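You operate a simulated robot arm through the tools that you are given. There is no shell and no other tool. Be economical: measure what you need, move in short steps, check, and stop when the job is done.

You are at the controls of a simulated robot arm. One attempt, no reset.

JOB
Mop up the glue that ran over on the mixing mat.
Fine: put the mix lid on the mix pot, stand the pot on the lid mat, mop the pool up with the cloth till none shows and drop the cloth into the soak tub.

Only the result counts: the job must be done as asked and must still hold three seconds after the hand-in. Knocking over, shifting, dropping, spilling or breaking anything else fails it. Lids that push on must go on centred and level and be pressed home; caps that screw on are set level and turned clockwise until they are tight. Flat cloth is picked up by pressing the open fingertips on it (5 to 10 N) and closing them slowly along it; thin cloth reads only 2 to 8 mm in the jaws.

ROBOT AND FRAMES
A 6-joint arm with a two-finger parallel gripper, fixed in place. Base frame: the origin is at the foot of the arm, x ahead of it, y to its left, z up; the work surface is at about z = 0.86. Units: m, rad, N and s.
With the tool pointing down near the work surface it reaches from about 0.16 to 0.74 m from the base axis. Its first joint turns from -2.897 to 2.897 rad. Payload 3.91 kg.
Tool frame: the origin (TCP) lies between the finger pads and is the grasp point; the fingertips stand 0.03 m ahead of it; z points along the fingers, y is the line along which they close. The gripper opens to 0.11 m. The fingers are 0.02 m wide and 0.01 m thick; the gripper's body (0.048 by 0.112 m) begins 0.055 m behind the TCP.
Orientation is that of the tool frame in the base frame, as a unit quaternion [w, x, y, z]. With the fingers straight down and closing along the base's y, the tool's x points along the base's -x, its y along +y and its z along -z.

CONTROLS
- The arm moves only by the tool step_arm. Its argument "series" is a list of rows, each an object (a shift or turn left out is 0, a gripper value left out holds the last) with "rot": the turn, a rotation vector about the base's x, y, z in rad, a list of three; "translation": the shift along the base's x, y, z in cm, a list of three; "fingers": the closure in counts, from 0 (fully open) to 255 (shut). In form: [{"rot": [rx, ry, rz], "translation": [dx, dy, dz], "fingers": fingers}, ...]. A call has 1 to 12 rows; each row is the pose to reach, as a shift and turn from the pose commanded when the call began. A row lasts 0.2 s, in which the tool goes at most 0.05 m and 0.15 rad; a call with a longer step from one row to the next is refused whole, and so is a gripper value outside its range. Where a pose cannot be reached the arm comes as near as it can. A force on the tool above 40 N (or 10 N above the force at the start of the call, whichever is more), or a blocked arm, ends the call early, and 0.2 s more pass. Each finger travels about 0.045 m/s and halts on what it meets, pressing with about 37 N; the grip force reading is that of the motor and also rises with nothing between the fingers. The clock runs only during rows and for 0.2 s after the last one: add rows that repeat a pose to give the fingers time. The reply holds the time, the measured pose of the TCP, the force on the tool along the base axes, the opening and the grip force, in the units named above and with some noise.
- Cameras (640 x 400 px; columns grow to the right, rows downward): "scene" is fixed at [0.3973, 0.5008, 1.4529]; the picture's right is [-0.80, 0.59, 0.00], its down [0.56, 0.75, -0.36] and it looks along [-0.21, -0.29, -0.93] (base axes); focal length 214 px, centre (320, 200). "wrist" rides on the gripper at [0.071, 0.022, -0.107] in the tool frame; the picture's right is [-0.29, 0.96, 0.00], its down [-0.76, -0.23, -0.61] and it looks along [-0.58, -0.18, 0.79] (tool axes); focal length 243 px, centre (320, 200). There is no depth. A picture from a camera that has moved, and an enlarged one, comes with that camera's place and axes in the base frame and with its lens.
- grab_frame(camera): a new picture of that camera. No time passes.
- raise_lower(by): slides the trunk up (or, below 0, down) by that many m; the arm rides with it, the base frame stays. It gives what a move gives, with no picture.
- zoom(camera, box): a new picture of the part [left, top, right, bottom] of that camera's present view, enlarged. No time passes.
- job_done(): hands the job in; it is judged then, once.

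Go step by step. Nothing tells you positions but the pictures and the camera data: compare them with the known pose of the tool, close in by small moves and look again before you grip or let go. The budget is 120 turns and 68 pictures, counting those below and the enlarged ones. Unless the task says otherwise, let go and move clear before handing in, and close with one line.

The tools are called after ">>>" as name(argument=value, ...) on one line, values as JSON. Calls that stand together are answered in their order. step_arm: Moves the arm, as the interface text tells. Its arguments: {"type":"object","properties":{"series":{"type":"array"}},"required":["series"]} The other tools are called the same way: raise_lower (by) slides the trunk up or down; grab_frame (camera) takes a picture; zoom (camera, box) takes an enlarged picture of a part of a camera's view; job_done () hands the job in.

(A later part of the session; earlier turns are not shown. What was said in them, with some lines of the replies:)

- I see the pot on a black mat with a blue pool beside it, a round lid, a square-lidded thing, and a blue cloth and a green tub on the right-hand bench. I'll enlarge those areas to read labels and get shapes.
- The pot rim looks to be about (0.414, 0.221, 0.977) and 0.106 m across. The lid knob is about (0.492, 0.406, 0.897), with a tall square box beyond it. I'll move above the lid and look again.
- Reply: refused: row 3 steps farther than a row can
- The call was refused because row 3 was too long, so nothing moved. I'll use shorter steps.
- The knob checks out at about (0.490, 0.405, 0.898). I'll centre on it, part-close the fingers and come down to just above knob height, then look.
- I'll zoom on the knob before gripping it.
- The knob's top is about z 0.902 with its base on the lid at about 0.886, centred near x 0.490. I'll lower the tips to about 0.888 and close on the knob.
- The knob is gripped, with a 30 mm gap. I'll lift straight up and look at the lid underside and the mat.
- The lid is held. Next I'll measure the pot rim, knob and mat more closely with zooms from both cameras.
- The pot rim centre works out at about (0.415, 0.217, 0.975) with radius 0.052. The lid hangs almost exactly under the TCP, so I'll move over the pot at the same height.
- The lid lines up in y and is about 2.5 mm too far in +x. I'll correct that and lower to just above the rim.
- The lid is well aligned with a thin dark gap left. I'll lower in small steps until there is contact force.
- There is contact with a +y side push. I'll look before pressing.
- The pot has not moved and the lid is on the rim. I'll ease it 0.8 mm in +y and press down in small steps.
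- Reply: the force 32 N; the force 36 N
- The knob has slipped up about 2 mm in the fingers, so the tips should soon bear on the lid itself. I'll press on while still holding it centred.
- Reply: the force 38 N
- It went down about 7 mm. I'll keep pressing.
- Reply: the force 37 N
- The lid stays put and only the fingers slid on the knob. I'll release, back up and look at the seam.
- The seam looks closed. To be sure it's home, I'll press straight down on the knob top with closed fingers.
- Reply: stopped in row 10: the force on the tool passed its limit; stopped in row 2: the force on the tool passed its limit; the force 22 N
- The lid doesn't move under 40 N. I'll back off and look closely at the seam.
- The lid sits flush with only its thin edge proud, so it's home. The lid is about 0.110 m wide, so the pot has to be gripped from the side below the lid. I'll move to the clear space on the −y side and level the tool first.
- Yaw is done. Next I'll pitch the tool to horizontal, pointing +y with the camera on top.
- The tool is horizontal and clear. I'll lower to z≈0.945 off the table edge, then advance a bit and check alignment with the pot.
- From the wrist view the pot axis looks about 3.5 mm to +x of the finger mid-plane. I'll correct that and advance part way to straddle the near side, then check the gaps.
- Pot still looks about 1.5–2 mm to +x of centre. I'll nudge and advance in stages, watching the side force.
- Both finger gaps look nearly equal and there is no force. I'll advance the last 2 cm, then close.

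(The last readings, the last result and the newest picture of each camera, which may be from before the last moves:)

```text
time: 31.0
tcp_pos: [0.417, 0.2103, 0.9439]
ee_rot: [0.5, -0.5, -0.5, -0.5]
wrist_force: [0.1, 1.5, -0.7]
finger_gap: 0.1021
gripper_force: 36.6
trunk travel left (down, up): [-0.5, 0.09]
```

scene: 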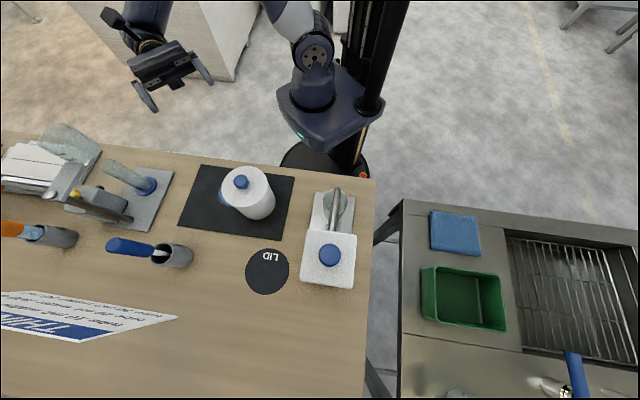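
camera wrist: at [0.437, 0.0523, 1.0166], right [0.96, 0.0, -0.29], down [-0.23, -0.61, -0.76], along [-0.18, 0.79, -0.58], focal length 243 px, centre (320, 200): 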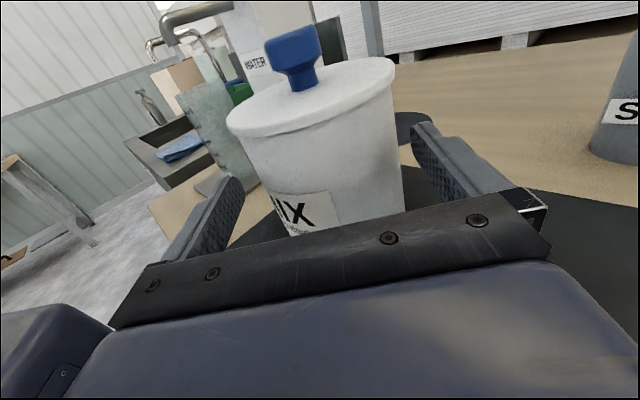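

The pot is held with a 0.102 m gap. I'll lift it 3 cm and carry it toward the LID mat, whose centre is about (0.4935, 0.395).

>>> step_arm(series=[{"translation": [0, 0, 0], "fingers": 255}, {"translation": [0, 0, 1], "fingers": 255}, {"translation": [0, 0, 3], "fingers": 255}, {"translation": [1, 2.5, 3], "fingers": 255}, {"translation": [2.6, 6, 3], "fingers": 255}, {"translation": [4.2, 9.5, 3], "fingers": 255}, {"translation": [5.8, 13, 3], "fingers": 255}, {"translation": [7, 15.8, 3], "fingers": 255}, {"translation": [7.6, 17.7, 3], "fingers": 255}, {"translation": [7.6, 17.7, 3], "fingers": 255}])

>>> grab_frame(camera="scene")

>>> grab_frame(camera="wrist")

```text
time: 33.2
tcp_pos: [0.4966, 0.3869, 0.9744]
ee_rot: [0.501, -0.5, -0.5, -0.499]
wrist_force: [-0.7, -0.8, -7.2]
finger_gap: 0.102
gripper_force: 37.3
trunk travel left (down, up): [-0.5, 0.09]
```

```text
24 pictures are left
```

scene: 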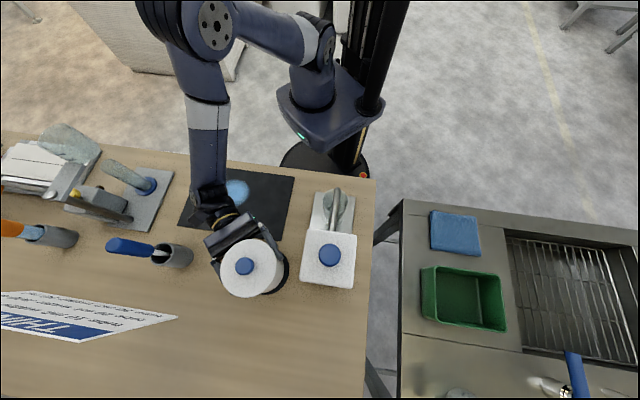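

```text
23 pictures are left
camera wrist: at [0.5173, 0.2792, 1.0459], right [0.96, 0.0, -0.29], down [-0.23, -0.61, -0.76], along [-0.18, 0.79, -0.58], focal length 243 px, centre (320, 200)
```

wrist: 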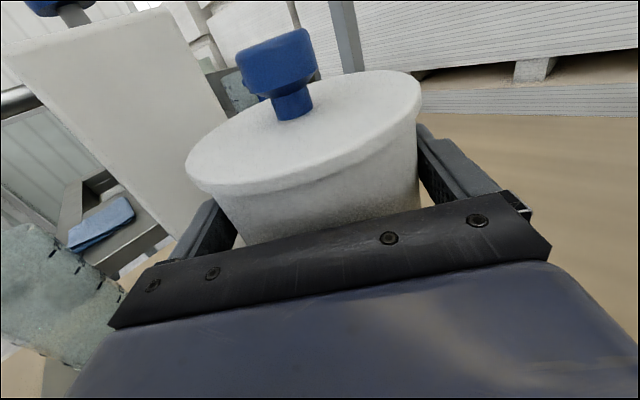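

The pot's lid projects where I expect it over the mat. I'll lower it, slowly at the end.

>>> step_arm(series=[{"translation": [-0.1, 0, -1]}, {"translation": [-0.1, 0, -2]}, {"translation": [-0.1, 0, -2.6]}, {"translation": [-0.1, 0, -2.8]}, {"translation": [-0.1, 0, -2.9]}])

>>> zoom(camera="scene", box=[200, 220, 312, 310])

```text
time: 34.4
tcp_pos: [0.4945, 0.3872, 0.9465]
ee_rot: [-0.5, 0.499, 0.501, 0.499]
wrist_force: [-0.3, 0.4, -6.7]
finger_gap: 0.1018
gripper_force: 36.9
trunk travel left (down, up): [-0.5, 0.09]
```

```text
4.44 times, centred on (256, 265) of scene
camera zoom: at [0.3973, 0.5008, 1.4529], right [-0.8, 0.59, 0.0], down [0.56, 0.75, -0.36], along [-0.21, -0.29, -0.93], focal length 953 px, centre (604, -89)
```

zoom: 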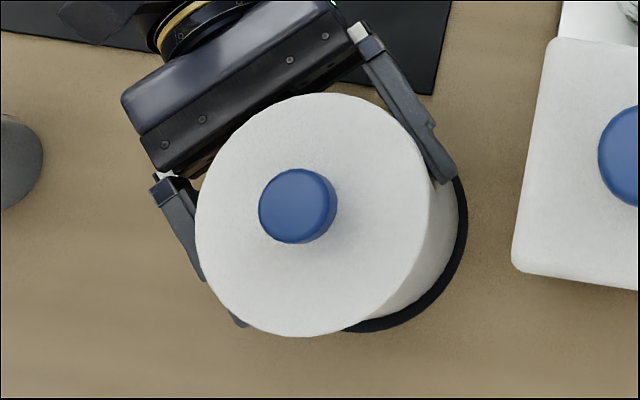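

The mat shows an even rim around the pot base. I'll lower the last millimetres until the weight comes off.

>>> step_arm(series=[{"translation": [0, 0, -0.1]}, {"translation": [0, 0, -0.2]}, {"translation": [0, 0, -0.25]}])

```text
time: 35.2
tcp_pos: [0.4928, 0.3852, 0.9433]
ee_rot: [0.501, -0.5, -0.5, -0.5]
wrist_force: [-0.3, -0.9, -6.4]
finger_gap: 0.1021
gripper_force: 37.2
trunk travel left (down, up): [-0.5, 0.09]
```

>>> step_arm(series=[{"translation": [0, 0, -0.1]}, {"translation": [0, 0, -0.2]}, {"translation": [0, 0, -0.2]}])

```text
time: 36.0
tcp_pos: [0.4937, 0.387, 0.9423]
ee_rot: [0.501, -0.499, -0.5, -0.5]
wrist_force: [-0.6, 1.1, -2.8]
finger_gap: 0.102
gripper_force: 37.5
trunk travel left (down, up): [-0.5, 0.09]
```

It's touching down. I'll settle it 1 mm more, open, and withdraw straight back.

>>> step_arm(series=[{"translation": [0, 0, -0.1]}, {"translation": [0, 0, -0.1], "fingers": 0}, {"translation": [0, 0, -0.1], "fingers": 0}, {"translation": [0, 0, -0.1], "fingers": 0}])

>>> step_arm(series=[{"translation": [0, -1, 0]}, {"translation": [0, -2.5, 0]}, {"translation": [0, -5, 0]}, {"translation": [0, -8, 0]}, {"translation": [0, -11, 0]}, {"translation": [0, -13, 3]}, {"translation": [0, -13, 7]}, {"translation": [0, -13, 11]}, {"translation": [0, -13, 15]}, {"translation": [0, -13, 18]}, {"translation": [0, -13, 18]}])

>>> grab_frame(camera="scene")

```text
time: 37.0
tcp_pos: [0.4942, 0.385, 0.9402]
ee_rot: [-0.5, 0.5, 0.5, 0.5]
wrist_force: [0.2, -0.2, 0.2]
finger_gap: 0.1099
gripper_force: 0.1
trunk travel left (down, up): [-0.5, 0.09]
```

```text
time: 39.4
tcp_pos: [0.4891, 0.2552, 1.1218]
ee_rot: [0.5, -0.5, -0.499, -0.5]
wrist_force: [0.5, 0.1, 0.0]
finger_gap: 0.1101
gripper_force: 0.0
trunk travel left (down, up): [-0.5, 0.09]
```

```text
21 pictures are left
```

scene: 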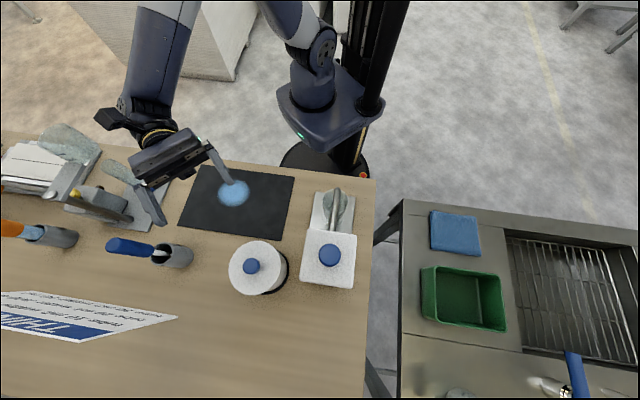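

The pot stands on the LID mat. I'll pitch the tool back to vertical and then undo the yaw, rising on the way.

>>> step_arm(series=[{"rot": [-0.14, 0, 0], "translation": [0, -1, 1]}, {"rot": [-0.28, 0, 0], "translation": [0, -2, 2]}, {"rot": [-0.42, 0, 0], "translation": [0, -3, 3]}, {"rot": [-0.56, 0, 0], "translation": [0, -4, 4]}, {"rot": [-0.7, 0, 0], "translation": [0, -5, 5]}, {"rot": [-0.84, 0, 0], "translation": [0, -5, 6]}, {"rot": [-0.98, 0, 0], "translation": [0, -5, 7]}, {"rot": [-1.12, 0, 0], "translation": [0, -5, 8]}, {"rot": [-1.26, 0, 0], "translation": [0, -5, 8]}, {"rot": [-1.4, 0, 0], "translation": [0, -5, 8]}, {"rot": [-1.5, 0, 0], "translation": [0, -5, 8]}, {"rot": [-1.571, 0, 0], "translation": [0, -5, 8]}])

>>> step_arm(series=[{"rot": [0, 0, 0.14], "translation": [-2, 1, 0]}, {"rot": [0, 0, 0.28], "translation": [-4, 2, 0]}, {"rot": [0, 0, 0.42], "translation": [-6, 3, 0]}, {"rot": [0, 0, 0.56], "translation": [-8, 4, 0]}, {"rot": [0, 0, 0.7], "translation": [-10, 5, 0]}, {"rot": [0, 0, 0.84], "translation": [-12, 6, 0]}, {"rot": [0, 0, 0.98], "translation": [-14, 8, 0]}, {"rot": [0, 0, 1.12], "translation": [-16, 10, 0]}, {"rot": [0, 0, 1.26], "translation": [-18, 12, 0]}, {"rot": [0, 0, 1.4], "translation": [-20, 14, 0]}, {"rot": [0, 0, 1.5], "translation": [-22, 16, 0]}, {"rot": [0, 0, 1.571], "translation": [-24, 18, 0]}])

```text
time: 42.0
tcp_pos: [0.4919, 0.2052, 1.2004]
ee_rot: [0.0, 0.708, 0.706, 0.0]
wrist_force: [0.6, -0.8, 0.1]
finger_gap: 0.1098
gripper_force: 0.1
trunk travel left (down, up): [-0.5, 0.09]
```

```text
time: 44.6
tcp_pos: [0.2518, 0.3868, 1.2002]
ee_rot: [0.0, -0.001, 1.0, -0.001]
wrist_force: [0.1, 0.4, -0.5]
finger_gap: 0.1099
gripper_force: 0.0
trunk travel left (down, up): [-0.5, 0.09]
```

>>> step_arm(series=[{"translation": [-3.2, 2.5, 0]}, {"translation": [-6.4, 5, 0]}, {"translation": [-9.6, 7.6, 0]}, {"translation": [-12.8, 10.2, 0]}, {"translation": [-16, 13, 0]}, {"translation": [-19, 16, 0]}, {"translation": [-21.5, 19, -1.5]}, {"translation": [-22, 20, -5]}, {"translation": [-22, 20, -8]}, {"translation": [-22, 20, -8]}])

>>> grab_frame(camera="wrist")

>>> zoom(camera="scene", box=[380, 160, 540, 360])

```text
time: 46.8
tcp_pos: [0.0327, 0.587, 1.1198]
ee_rot: [0.0, 0.001, 1.0, 0.0]
wrist_force: [-0.1, 0.3, -1.0]
finger_gap: 0.1102
gripper_force: 0.2
trunk travel left (down, up): [-0.5, 0.09]
```

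```text
20 pictures are left
camera wrist: at [-0.039, 0.6085, 1.2269], right [0.29, 0.96, 0.0], down [0.76, -0.23, 0.61], along [0.58, -0.18, -0.79], focal length 243 px, centre (320, 200)
```

wrist: 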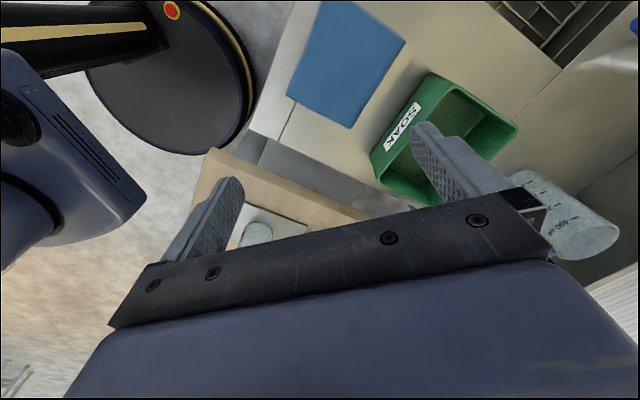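

```text
2.00 times, centred on (460, 260) of scene
camera zoom: at [0.3973, 0.5008, 1.4529], right [-0.8, 0.59, 0.0], down [0.56, 0.75, -0.36], along [-0.21, -0.29, -0.93], focal length 429 px, centre (40, 80)
```

zoom: 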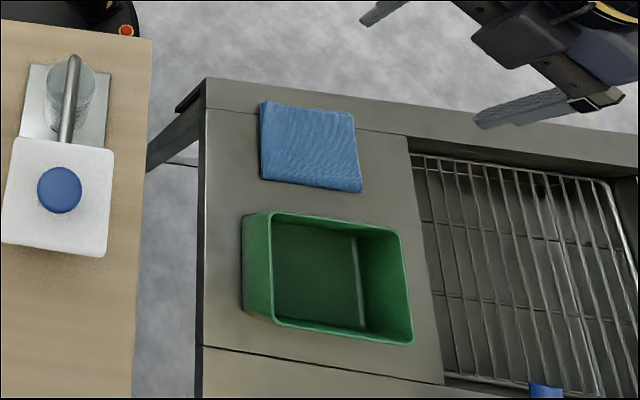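

The tub is labelled SOAK. The cloth centre is about (0.020, 0.622) on a bench at about z 0.86. I'll go over it with the fingers part open and come down to about 3 cm above.

>>> step_arm(series=[{"translation": [-0.5, 1.5, -4], "fingers": 85}, {"translation": [-1.2, 3.4, -8], "fingers": 85}, {"translation": [-1.2, 3.4, -12], "fingers": 85}, {"translation": [-1.2, 3.4, -16], "fingers": 85}, {"translation": [-1.2, 3.4, -19], "fingers": 85}, {"translation": [-1.2, 3.4, -19], "fingers": 85}])

>>> grab_frame(camera="wrist")

```text
time: 48.2
tcp_pos: [0.0194, 0.6213, 0.9307]
ee_rot: [0.0, -0.001, 1.0, -0.001]
wrist_force: [-0.4, -0.4, 0.2]
finger_gap: 0.0738
gripper_force: 0.0
trunk travel left (down, up): [-0.5, 0.09]
```

```text
18 pictures are left
camera wrist: at [-0.052, 0.6428, 1.0384], right [0.29, 0.96, 0.0], down [0.76, -0.23, 0.61], along [0.58, -0.18, -0.79], focal length 243 px, centre (320, 200)
```

wrist: 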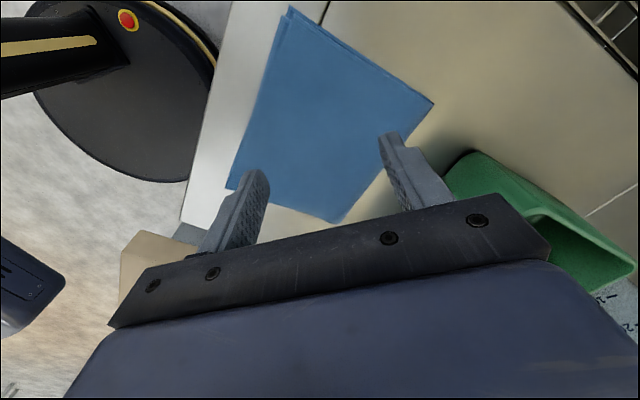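

Cloth is centred at about x 0.026. I'll shift 6 mm and descend in small steps to feel contact.

>>> step_arm(series=[{"translation": [0.6, 0, -1]}, {"translation": [0.6, 0, -1.8]}, {"translation": [0.6, 0, -2.2]}, {"translation": [0.6, 0, -2.4]}])

```text
time: 49.2
tcp_pos: [0.0259, 0.6208, 0.9073]
ee_rot: [0.0, 0.0, 1.0, -0.001]
wrist_force: [0.8, -0.2, -1.0]
finger_gap: 0.0735
gripper_force: 0.1
trunk travel left (down, up): [-0.5, 0.09]
```

>>> step_arm(series=[{"translation": [0, 0, -0.2]}, {"translation": [0, 0, -0.4]}, {"translation": [0, 0, -0.5]}])

```text
time: 50.0
tcp_pos: [0.0271, 0.6196, 0.9002]
ee_rot: [0.0, 0.0, 1.0, -0.001]
wrist_force: [0.1, 0.0, -0.1]
finger_gap: 0.0737
gripper_force: 0.0
trunk travel left (down, up): [-0.5, 0.09]
```

>>> step_arm(series=[{"translation": [0, 0, -0.2]}, {"translation": [0, 0, -0.4]}, {"translation": [0, 0, -0.4]}])

```text
time: 50.8
tcp_pos: [0.0271, 0.6201, 0.8982]
ee_rot: [0.0, 0.0, 1.0, -0.001]
wrist_force: [-0.2, -0.1, 0.1]
finger_gap: 0.0735
gripper_force: 0.0
trunk travel left (down, up): [-0.5, 0.09]
```

>>> step_arm(series=[{"translation": [0, 0, -0.2]}, {"translation": [0, 0, -0.3]}, {"translation": [0, 0, -0.3]}])

```text
time: 51.6
tcp_pos: [0.0277, 0.6195, 0.8954]
ee_rot: [0.001, 0.0, 1.0, -0.001]
wrist_force: [-0.9, 0.3, 1.1]
finger_gap: 0.0732
gripper_force: 0.1
trunk travel left (down, up): [-0.5, 0.09]
```

>>> step_arm(series=[{"translation": [0, 0, -0.15]}, {"translation": [0, 0, -0.2]}, {"translation": [0, 0, -0.2]}])

```text
time: 52.4
tcp_pos: [0.0259, 0.619, 0.8934]
ee_rot: [0.0, 0.0, 1.0, 0.0]
wrist_force: [0.2, 1.7, 9.5]
finger_gap: 0.0731
gripper_force: 0.1
trunk travel left (down, up): [-0.5, 0.09]
```

Contact force is about 9.5 N. I'll ease up half a millimetre and close slowly.

>>> step_arm(series=[{"translation": [0, 0, 0.04], "fingers": 95}, {"translation": [0, 0, 0.04], "fingers": 110}, {"translation": [0, 0, 0.04], "fingers": 125}, {"translation": [0, 0, 0.04], "fingers": 140}, {"translation": [0, 0, 0.04], "fingers": 155}, {"translation": [0, 0, 0.04], "fingers": 170}, {"translation": [0, 0, 0.04], "fingers": 185}, {"translation": [0, 0, 0.04], "fingers": 200}, {"translation": [0, 0, 0.04], "fingers": 215}, {"translation": [0, 0, 0.04], "fingers": 230}, {"translation": [0, 0, 0.04], "fingers": 245}, {"translation": [0, 0, 0.04], "fingers": 255}])

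>>> grab_frame(camera="wrist")

```text
time: 55.0
tcp_pos: [0.0262, 0.6203, 0.8941]
ee_rot: [0.0, 0.0, 1.0, 0.0]
wrist_force: [-1.1, -1.7, 11.1]
finger_gap: 0.0055
gripper_force: 36.8
trunk travel left (down, up): [-0.5, 0.09]
```

```text
17 pictures are left
camera wrist: at [-0.0453, 0.641, 1.0005], right [0.29, 0.96, 0.0], down [0.76, -0.23, 0.61], along [0.58, -0.18, -0.79], focal length 243 px, centre (320, 200)
```

wrist: 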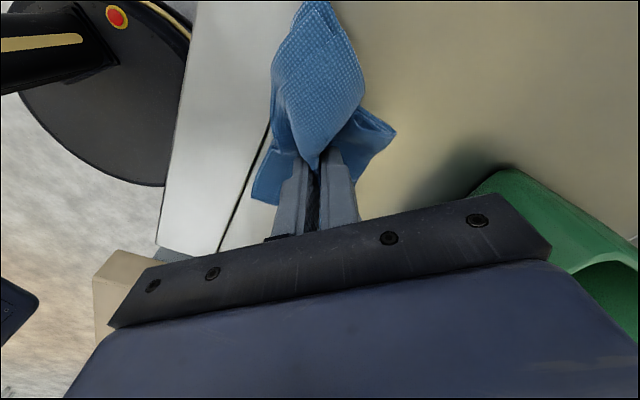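

Cloth gathered, with the gap reading 5.5 mm. I'll lift it high and carry it back toward the mixing mat along the clear route.

>>> step_arm(series=[{"translation": [0, 0, 2]}, {"translation": [0, 0, 6]}, {"translation": [0, 0, 10]}, {"translation": [0, 0, 14]}, {"translation": [0, 0, 18]}, {"translation": [0, 0, 22]}, {"translation": [0, 0, 26]}, {"translation": [0, 0, 30]}, {"translation": [0, 0, 32]}])

>>> step_arm(series=[{"translation": [3.2, -3, 0]}, {"translation": [6.4, -6.2, 0]}, {"translation": [9.6, -9.6, 0]}, {"translation": [12.8, -13, 0]}, {"translation": [16, -16.6, 0]}, {"translation": [19.2, -20.2, 0]}, {"translation": [22.4, -23.8, 0]}, {"translation": [25.5, -27.6, 0]}, {"translation": [28.5, -31.4, 0]}, {"translation": [31.5, -35.2, 0]}, {"translation": [34.4, -39, 0]}, {"translation": [37.2, -42.8, 0]}])

>>> grab_frame(camera="wrist")

```text
time: 57.0
tcp_pos: [0.0245, 0.6189, 1.1702]
ee_rot: [0.0, 0.001, 1.0, -0.001]
wrist_force: [0.6, 0.1, 0.8]
finger_gap: 0.0054
gripper_force: 36.6
out of reach, approached as far as the arm can: row 8, 9
trunk travel left (down, up): [-0.5, 0.09]
```

```text
time: 59.6
tcp_pos: [0.398, 0.1897, 1.175]
ee_rot: [0.0, 0.0, 1.0, 0.0]
wrist_force: [0.2, 0.3, -0.2]
finger_gap: 0.0053
gripper_force: 37.5
trunk travel left (down, up): [-0.5, 0.09]
```

```text
16 pictures are left
camera wrist: at [0.3265, 0.2117, 1.2816], right [0.29, 0.96, 0.0], down [0.76, -0.23, 0.61], along [0.58, -0.18, -0.79], focal length 243 px, centre (320, 200)
```

wrist: 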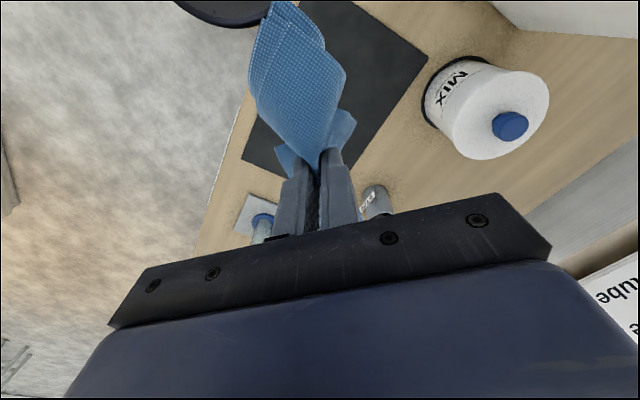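

>>> zoom(camera="scene", box=[160, 130, 320, 250])

```text
3.33 times, centred on (240, 190) of scene
camera zoom: at [0.3973, 0.5008, 1.4529], right [-0.8, 0.59, 0.0], down [0.56, 0.75, -0.36], along [-0.21, -0.29, -0.93], focal length 715 px, centre (587, 233)
```

zoom: 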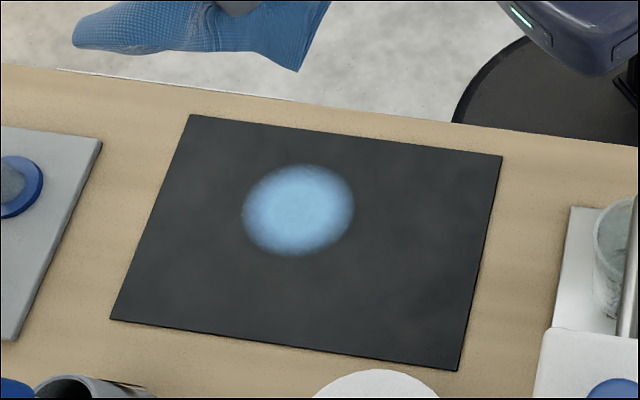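

The pool is centred at about (0.460, 0.147) with radius about 5 cm. I'll move over it, come down near the mat and feel for contact.

>>> step_arm(series=[{"translation": [3, -2, 0]}, {"translation": [6.2, -4.3, -2]}, {"translation": [6.2, -4.3, -6.5]}, {"translation": [6.2, -4.3, -11]}, {"translation": [6.2, -4.3, -15.5]}, {"translation": [6.2, -4.3, -20]}, {"translation": [6.2, -4.3, -24]}, {"translation": [6.2, -4.3, -25.5]}, {"translation": [6.2, -4.3, -26.2]}])

>>> grab_frame(camera="wrist")

```text
time: 61.6
tcp_pos: [0.4593, 0.1474, 0.9099]
ee_rot: [0.0, 0.0, 1.0, -0.002]
wrist_force: [-0.2, -0.4, 0.8]
finger_gap: 0.0049
gripper_force: 37.0
trunk travel left (down, up): [-0.5, 0.09]
```

```text
14 pictures are left
camera wrist: at [0.3875, 0.1693, 1.0162], right [0.29, 0.96, 0.0], down [0.76, -0.23, 0.61], along [0.58, -0.18, -0.79], focal length 243 px, centre (320, 200)
```

wrist: 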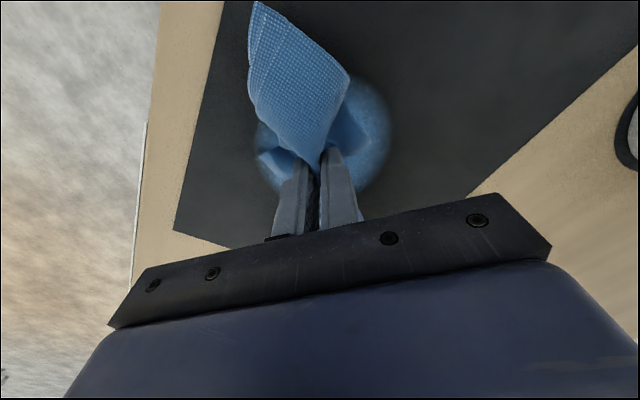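

>>> step_arm(series=[{"translation": [0, 0, -0.4]}, {"translation": [0, 0, -0.8]}, {"translation": [0, 0, -1.1]}, {"translation": [0, 0, -1.1]}])

```text
time: 62.6
tcp_pos: [0.4599, 0.1485, 0.9005]
ee_rot: [0.002, -0.001, 1.0, 0.0]
wrist_force: [1.5, -1.0, 12.7]
finger_gap: 0.0051
gripper_force: 37.2
trunk travel left (down, up): [-0.5, 0.09]
```

Contact at about 12 N through the cloth. I'll ease up slightly and wipe in a loop across the pool.

>>> step_arm(series=[{"translation": [0, 0, 0.06]}, {"translation": [3.5, 0, 0.06]}, {"translation": [3, 3, 0.06]}, {"translation": [0, 4, 0.06]}, {"translation": [-3, 3, 0.06]}, {"translation": [-4, 0, 0.06]}, {"translation": [-3, -3, 0.06]}, {"translation": [0, -4, 0.06]}, {"translation": [3, -3, 0.06]}, {"translation": [4.5, 0, 0.06]}, {"translation": [1.5, 1, 0.06]}, {"translation": [0, 0, 0.06]}])

>>> zoom(camera="wrist", box=[160, 0, 480, 220])

```text
time: 65.2
tcp_pos: [0.4597, 0.1498, 0.9035]
ee_rot: [0.001, 0.0, 1.0, 0.0]
wrist_force: [0.0, -0.6, 0.8]
finger_gap: 0.0053
gripper_force: 37.0
trunk travel left (down, up): [-0.5, 0.09]
```

```text
1.82 times, centred on (320, 110) of wrist
camera zoom: at [0.3878, 0.1714, 1.0099], right [0.29, 0.96, 0.0], down [0.76, -0.23, 0.61], along [0.58, -0.18, -0.79], focal length 441 px, centre (320, 364)
```

zoom: 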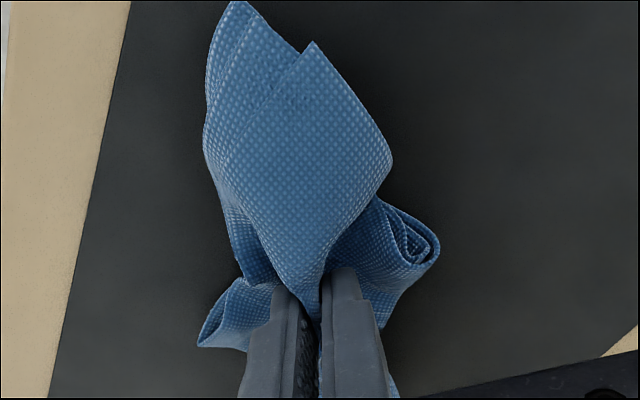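

The pool looks gone in the wrist view. I'll lift clear and check with the fixed camera.

>>> step_arm(series=[{"translation": [0, 0, 4]}, {"translation": [0, 0, 8]}, {"translation": [-2, 2, 12]}, {"translation": [-4, 5, 16]}, {"translation": [-6, 8, 20]}, {"translation": [-8, 11, 23]}, {"translation": [-10, 14, 26]}, {"translation": [-12, 18, 26]}])

>>> zoom(camera="scene", box=[160, 130, 320, 250])

>>> grab_frame(camera="wrist")

```text
refused: row 4 steps farther than a row can; nothing moved
```

```text
3.33 times, centred on (240, 190) of scene
camera zoom: at [0.3973, 0.5008, 1.4529], right [-0.8, 0.59, 0.0], down [0.56, 0.75, -0.36], along [-0.21, -0.29, -0.93], focal length 715 px, centre (587, 233)
```

zoom: 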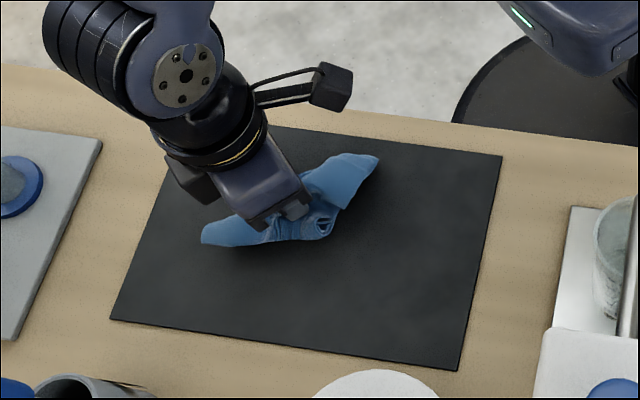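

```text
11 pictures are left
camera wrist: at [0.3878, 0.1714, 1.0099], right [0.29, 0.96, 0.0], down [0.76, -0.23, 0.61], along [0.58, -0.18, -0.79], focal length 243 px, centre (320, 200)
```

wrist: 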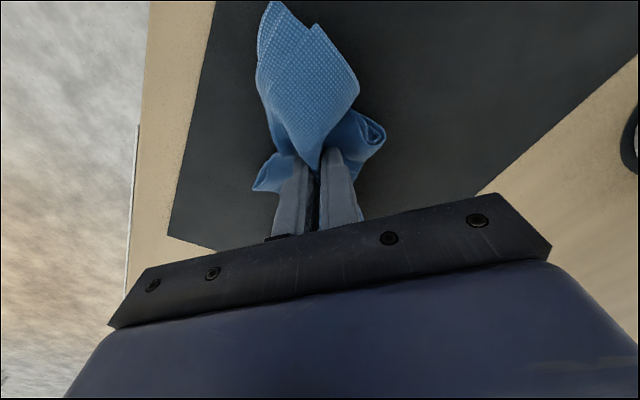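

That lift was refused because a row was too long, so I'm still on the mat, and no glue shows around the cloth. I'll do one more wiping pass slightly firmer, then lift.

>>> step_arm(series=[{"translation": [0, 0, -0.12]}, {"translation": [2.5, 0, -0.12]}, {"translation": [1, 2.5, -0.12]}, {"translation": [-2, 2.5, -0.12]}, {"translation": [-3, 0, -0.12]}, {"translation": [-2, -3, -0.12]}, {"translation": [1.5, -3, -0.12]}, {"translation": [3.5, 0, -0.12]}, {"translation": [0, 0, -0.12]}, {"translation": [0, 0, 3]}, {"translation": [0, 0, 7]}])

>>> step_arm(series=[{"translation": [0, 0, 4]}, {"translation": [0, 0, 8]}, {"translation": [-2, 2, 11.5]}, {"translation": [-4, 5, 14.5]}, {"translation": [-6, 8, 17.5]}, {"translation": [-8, 11, 19]}, {"translation": [-10, 15, 19]}, {"translation": [-12, 19, 19]}])

>>> grab_frame(camera="scene")

```text
time: 67.6
tcp_pos: [0.4585, 0.1468, 0.9696]
ee_rot: [0.0, 0.0, 1.0, 0.0]
wrist_force: [0.7, 0.2, 0.5]
finger_gap: 0.0055
gripper_force: 36.8
trunk travel left (down, up): [-0.5, 0.09]
```

```text
time: 69.4
tcp_pos: [0.3407, 0.3385, 1.1582]
ee_rot: [-0.001, 0.0, 1.0, -0.001]
wrist_force: [0.4, -0.7, 0.7]
finger_gap: 0.0052
gripper_force: 36.9
trunk travel left (down, up): [-0.5, 0.09]
```

```text
10 pictures are left
```

scene: 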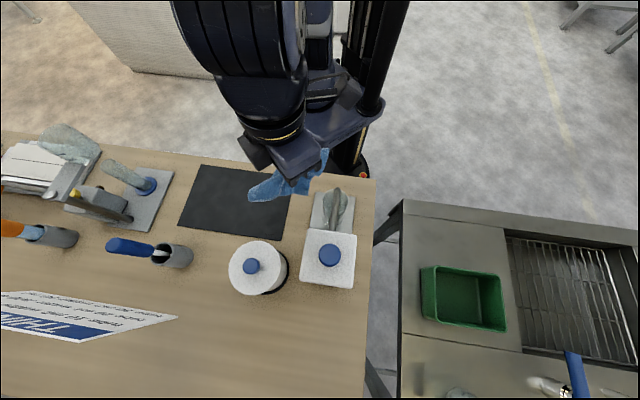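

The mat is clean and the pot still stands on its mat. I'll carry the cloth around the jug toward the soak tub, centred at about (0.155, 0.72) with its rim at about z 0.934.

>>> step_arm(series=[{"translation": [-4, 0.5, 1.5]}, {"translation": [-8, 2, 1.5]}, {"translation": [-12, 4.5, 1.5]}, {"translation": [-15.5, 8, 1.5]}, {"translation": [-18.5, 11.8, 1.5]}, {"translation": [-20.5, 16, 1.5]}, {"translation": [-21.5, 20.5, 1]}, {"translation": [-21.5, 25, 0]}, {"translation": [-20.5, 29.5, -1]}, {"translation": [-19.5, 33.5, -2]}, {"translation": [-19, 37, -3]}, {"translation": [-19, 37, -3]}])

>>> grab_frame(camera="wrist")

>>> zoom(camera="scene", box=[380, 190, 560, 360])

```text
time: 72.0
tcp_pos: [0.1382, 0.6357, 1.1368]
ee_rot: [-0.001, 0.0, 1.0, 0.001]
wrist_force: [-0.3, -0.7, -1.0]
finger_gap: 0.0051
gripper_force: 37.1
out of reach, approached as far as the arm can: row 9, 10, 11, 12
trunk travel left (down, up): [-0.5, 0.09]
```

```text
9 pictures are left
camera wrist: at [0.0674, 0.6566, 1.2435], right [0.29, 0.96, 0.0], down [0.76, -0.23, 0.61], along [0.58, -0.18, -0.79], focal length 243 px, centre (320, 200)
```

wrist: 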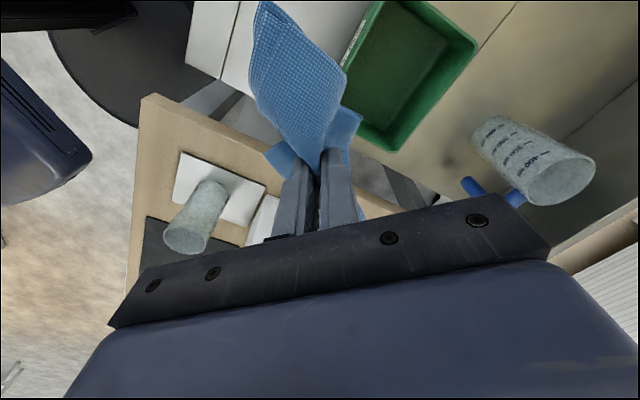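

```text
2.35 times, centred on (470, 275) of scene
camera zoom: at [0.3973, 0.5008, 1.4529], right [-0.8, 0.59, 0.0], down [0.56, 0.75, -0.36], along [-0.21, -0.29, -0.93], focal length 505 px, centre (-33, 24)
```

zoom: 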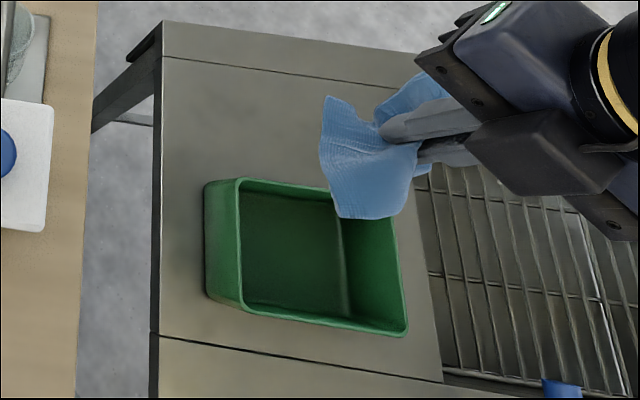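

The arm ran out of reach at this height. The tub rim corners give its centre at about (0.151, 0.72). Raising the trunk will give more reach at this height.

>>> raise_lower(by=0.085)

```text
time: 73.2
tcp_pos: [0.1395, 0.6355, 1.2213]
ee_rot: [0.0, 0.0, 1.0, 0.0]
wrist_force: [-0.5, -0.7, 0.0]
finger_gap: 0.0052
gripper_force: 37.0
trunk travel left (down, up): [-0.585, 0.005]
```

>>> step_arm(series=[{"translation": [0, 0, -4]}, {"translation": [0, 0, -8]}, {"translation": [0, 0, -12]}, {"translation": [0, 0, -13]}, {"translation": [0, 0, -13]}])

```text
time: 74.4
tcp_pos: [0.1397, 0.6343, 1.0926]
ee_rot: [0.0, 0.0, 1.0, 0.0]
wrist_force: [0.5, -0.8, 0.6]
finger_gap: 0.0056
gripper_force: 36.7
trunk travel left (down, up): [-0.585, 0.005]
```

>>> step_arm(series=[{"translation": [0.3, 2.5, 0]}, {"translation": [0.6, 5, 0]}, {"translation": [0.9, 7.5, 0]}, {"translation": [0.9, 8.0, 0]}, {"translation": [0.9, 8.0, 0]}])

>>> zoom(camera="scene", box=[380, 190, 560, 360])

```text
time: 75.6
tcp_pos: [0.1457, 0.6773, 1.0899]
ee_rot: [0.001, 0.0, 1.0, 0.0]
wrist_force: [0.1, 0.3, -0.4]
finger_gap: 0.0053
gripper_force: 36.8
out of reach, approached as far as the arm can: row 2, 3, 4, 5
trunk travel left (down, up): [-0.585, 0.005]
```

```text
2.35 times, centred on (470, 275) of scene
camera zoom: at [0.3973, 0.5008, 1.4529], right [-0.8, 0.59, 0.0], down [0.56, 0.75, -0.36], along [-0.21, -0.29, -0.93], focal length 505 px, centre (-33, 24)
```

zoom: 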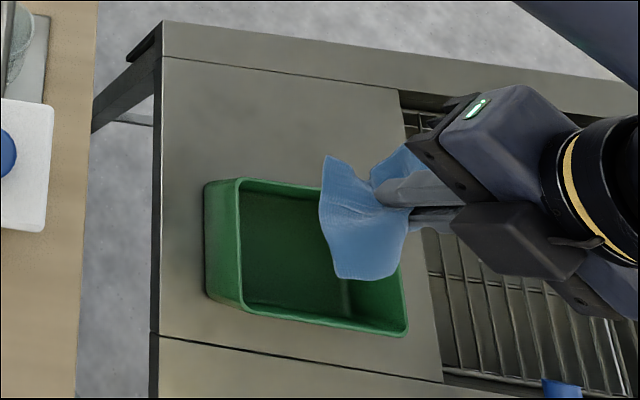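

Reach tops out near r=0.69 here. Tilting the tool outward about 0.35 rad will extend it.

>>> step_arm(series=[{"rot": [0.12, -0.02, 0]}, {"rot": [0.23, -0.045, 0]}, {"rot": [0.34, -0.07, 0]}, {"rot": [0.34, -0.07, 0]}])

```text
time: 76.6
tcp_pos: [0.1443, 0.6757, 1.0908]
ee_rot: [0.034, -0.001, 0.985, 0.169]
wrist_force: [0.2, 0.0, -1.0]
finger_gap: 0.0051
gripper_force: 37.3
trunk travel left (down, up): [-0.585, 0.005]
```

>>> step_arm(series=[{"translation": [0.2, 1.5, 0]}, {"translation": [0.4, 3, 0]}, {"translation": [0.6, 4.3, 0]}, {"translation": [0.6, 4.3, 0]}])

>>> zoom(camera="scene", box=[380, 190, 560, 360])

```text
time: 77.6
tcp_pos: [0.1474, 0.7199, 1.0897]
ee_rot: [0.035, 0.0, 0.985, 0.169]
wrist_force: [0.8, 0.6, -0.3]
finger_gap: 0.0054
gripper_force: 36.5
trunk travel left (down, up): [-0.585, 0.005]
```

```text
2.35 times, centred on (470, 275) of scene
camera zoom: at [0.3973, 0.5008, 1.4529], right [-0.8, 0.59, 0.0], down [0.56, 0.75, -0.36], along [-0.21, -0.29, -0.93], focal length 505 px, centre (-33, 24)
```

zoom: 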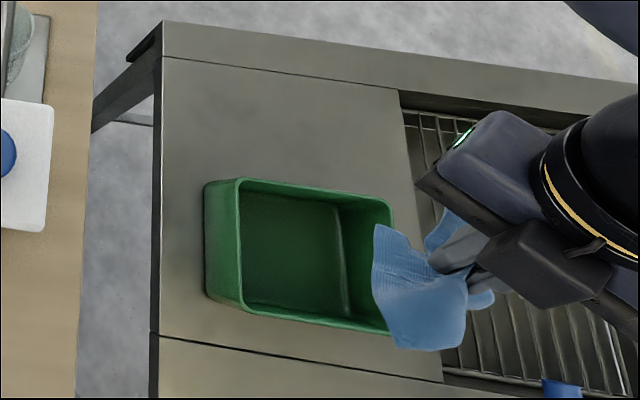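

The cloth is above the tub, allowing for parallax. I'll lower it so the bundle goes inside the rim, then look.

>>> step_arm(series=[{"translation": [0, 0, -3]}, {"translation": [0, 0, -6]}, {"translation": [0, 0, -9]}, {"translation": [0, 0, -11]}, {"translation": [0, 0, -12.5]}, {"translation": [0, 0, -12.5]}])

>>> zoom(camera="scene", box=[380, 190, 560, 360])

>>> grab_frame(camera="wrist")

```text
time: 79.0
tcp_pos: [0.1502, 0.7186, 0.965]
ee_rot: [0.035, 0.0, 0.985, 0.169]
wrist_force: [0.3, 0.3, 0.0]
finger_gap: 0.0052
gripper_force: 37.5
trunk travel left (down, up): [-0.585, 0.005]
```

```text
2.35 times, centred on (470, 275) of scene
camera zoom: at [0.3973, 0.5008, 1.4529], right [-0.8, 0.59, 0.0], down [0.56, 0.75, -0.36], along [-0.21, -0.29, -0.93], focal length 505 px, centre (-33, 24)
```

zoom: 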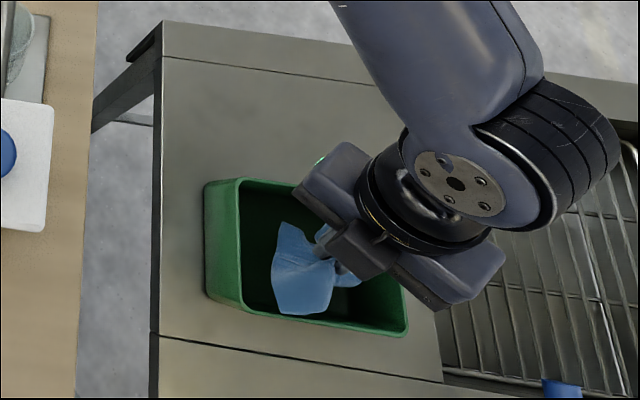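

```text
4 pictures are left
camera wrist: at [0.0704, 0.7053, 1.0684], right [0.28, 0.9, 0.34], down [0.72, -0.43, 0.55], along [0.64, 0.09, -0.77], focal length 243 px, centre (320, 200)
```

wrist: 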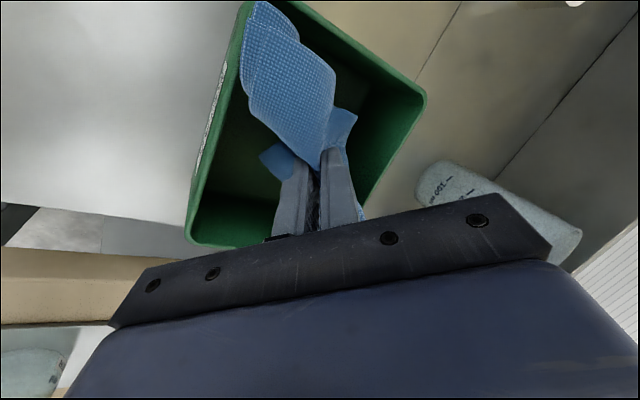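

The bundle is inside the tub. I'll lower it a little more, then open the fingers just enough to drop it.

>>> step_arm(series=[{"translation": [0.4, 0, -1]}, {"translation": [0.4, 0, -2.2]}, {"translation": [0.4, 0, -2.2], "fingers": 220}, {"translation": [0.4, 0, -2.2], "fingers": 190}, {"translation": [0.4, 0, -2.2], "fingers": 170}, {"translation": [0.4, 0, -2.2], "fingers": 170}])

>>> step_arm(series=[{"translation": [0, -0.3, 1]}, {"translation": [0, -0.8, 2.5]}, {"translation": [0, -1.8, 5]}, {"translation": [0, -3, 9]}, {"translation": [0, -5, 13]}, {"translation": [0, -8.5, 15]}, {"translation": [-1, -13, 15]}, {"translation": [-3, -17, 15]}, {"translation": [-5, -21, 15]}, {"translation": [-7, -25, 15]}])

>>> grab_frame(camera="scene")

```text
time: 80.4
tcp_pos: [0.1537, 0.7181, 0.9437]
ee_rot: [0.035, 0.0, 0.985, 0.169]
wrist_force: [0.0, -0.3, 0.6]
finger_gap: 0.0367
gripper_force: 0.0
trunk travel left (down, up): [-0.585, 0.005]
```

```text
time: 82.6
tcp_pos: [0.082, 0.4662, 1.0948]
ee_rot: [0.035, 0.0, 0.985, 0.169]
wrist_force: [0.0, -0.4, -0.3]
finger_gap: 0.0367
gripper_force: 0.1
trunk travel left (down, up): [-0.585, 0.005]
```

```text
3 pictures are left
```

scene: 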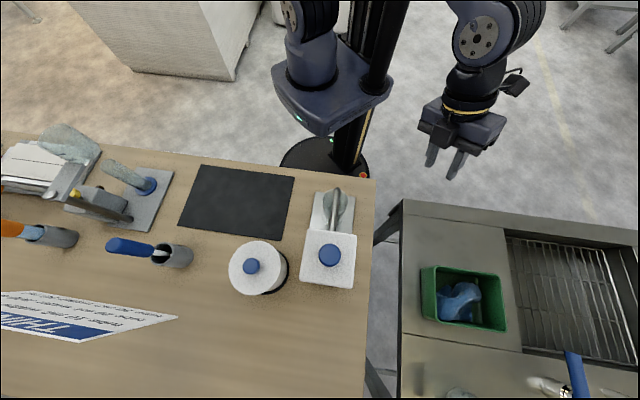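

The cloth is in the tub. I'll use two last zooms to confirm the tub and the mixing mat.

>>> zoom(camera="scene", box=[405, 250, 525, 345])

>>> zoom(camera="scene", box=[170, 150, 330, 300])

```text
4.21 times, centred on (465, 298) of scene
camera zoom: at [0.3973, 0.5008, 1.4529], right [-0.8, 0.59, 0.0], down [0.56, 0.75, -0.36], along [-0.21, -0.29, -0.93], focal length 903 px, centre (-290, -210)
```

zoom: 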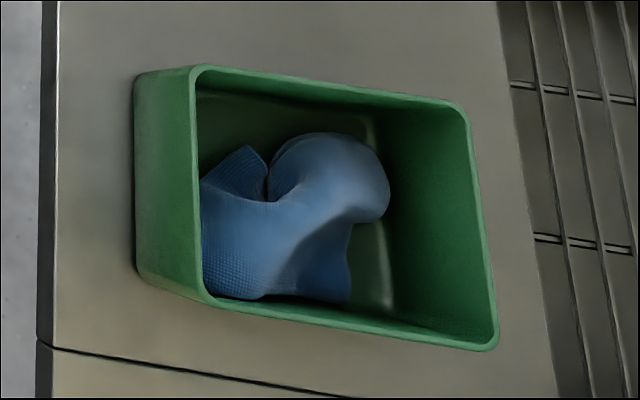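

```text
2.67 times, centred on (250, 225) of scene
camera zoom: at [0.3973, 0.5008, 1.4529], right [-0.8, 0.59, 0.0], down [0.56, 0.75, -0.36], along [-0.21, -0.29, -0.93], focal length 572 px, centre (507, 133)
```

zoom: 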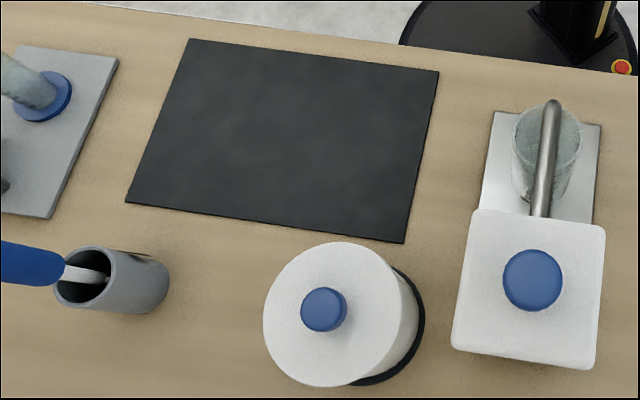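

The mixing mat is clean, the lidded pot stands on the LID mat, and the cloth lies fully inside the soak tub. The hand is empty and clear, so I'm handing in.

>>> job_done()

```text
The job is handed in.
```

The lid is pressed onto the pot, the pot stands on the LID mat, no glue shows on the mixing mat, and the cloth is in the soak tub.
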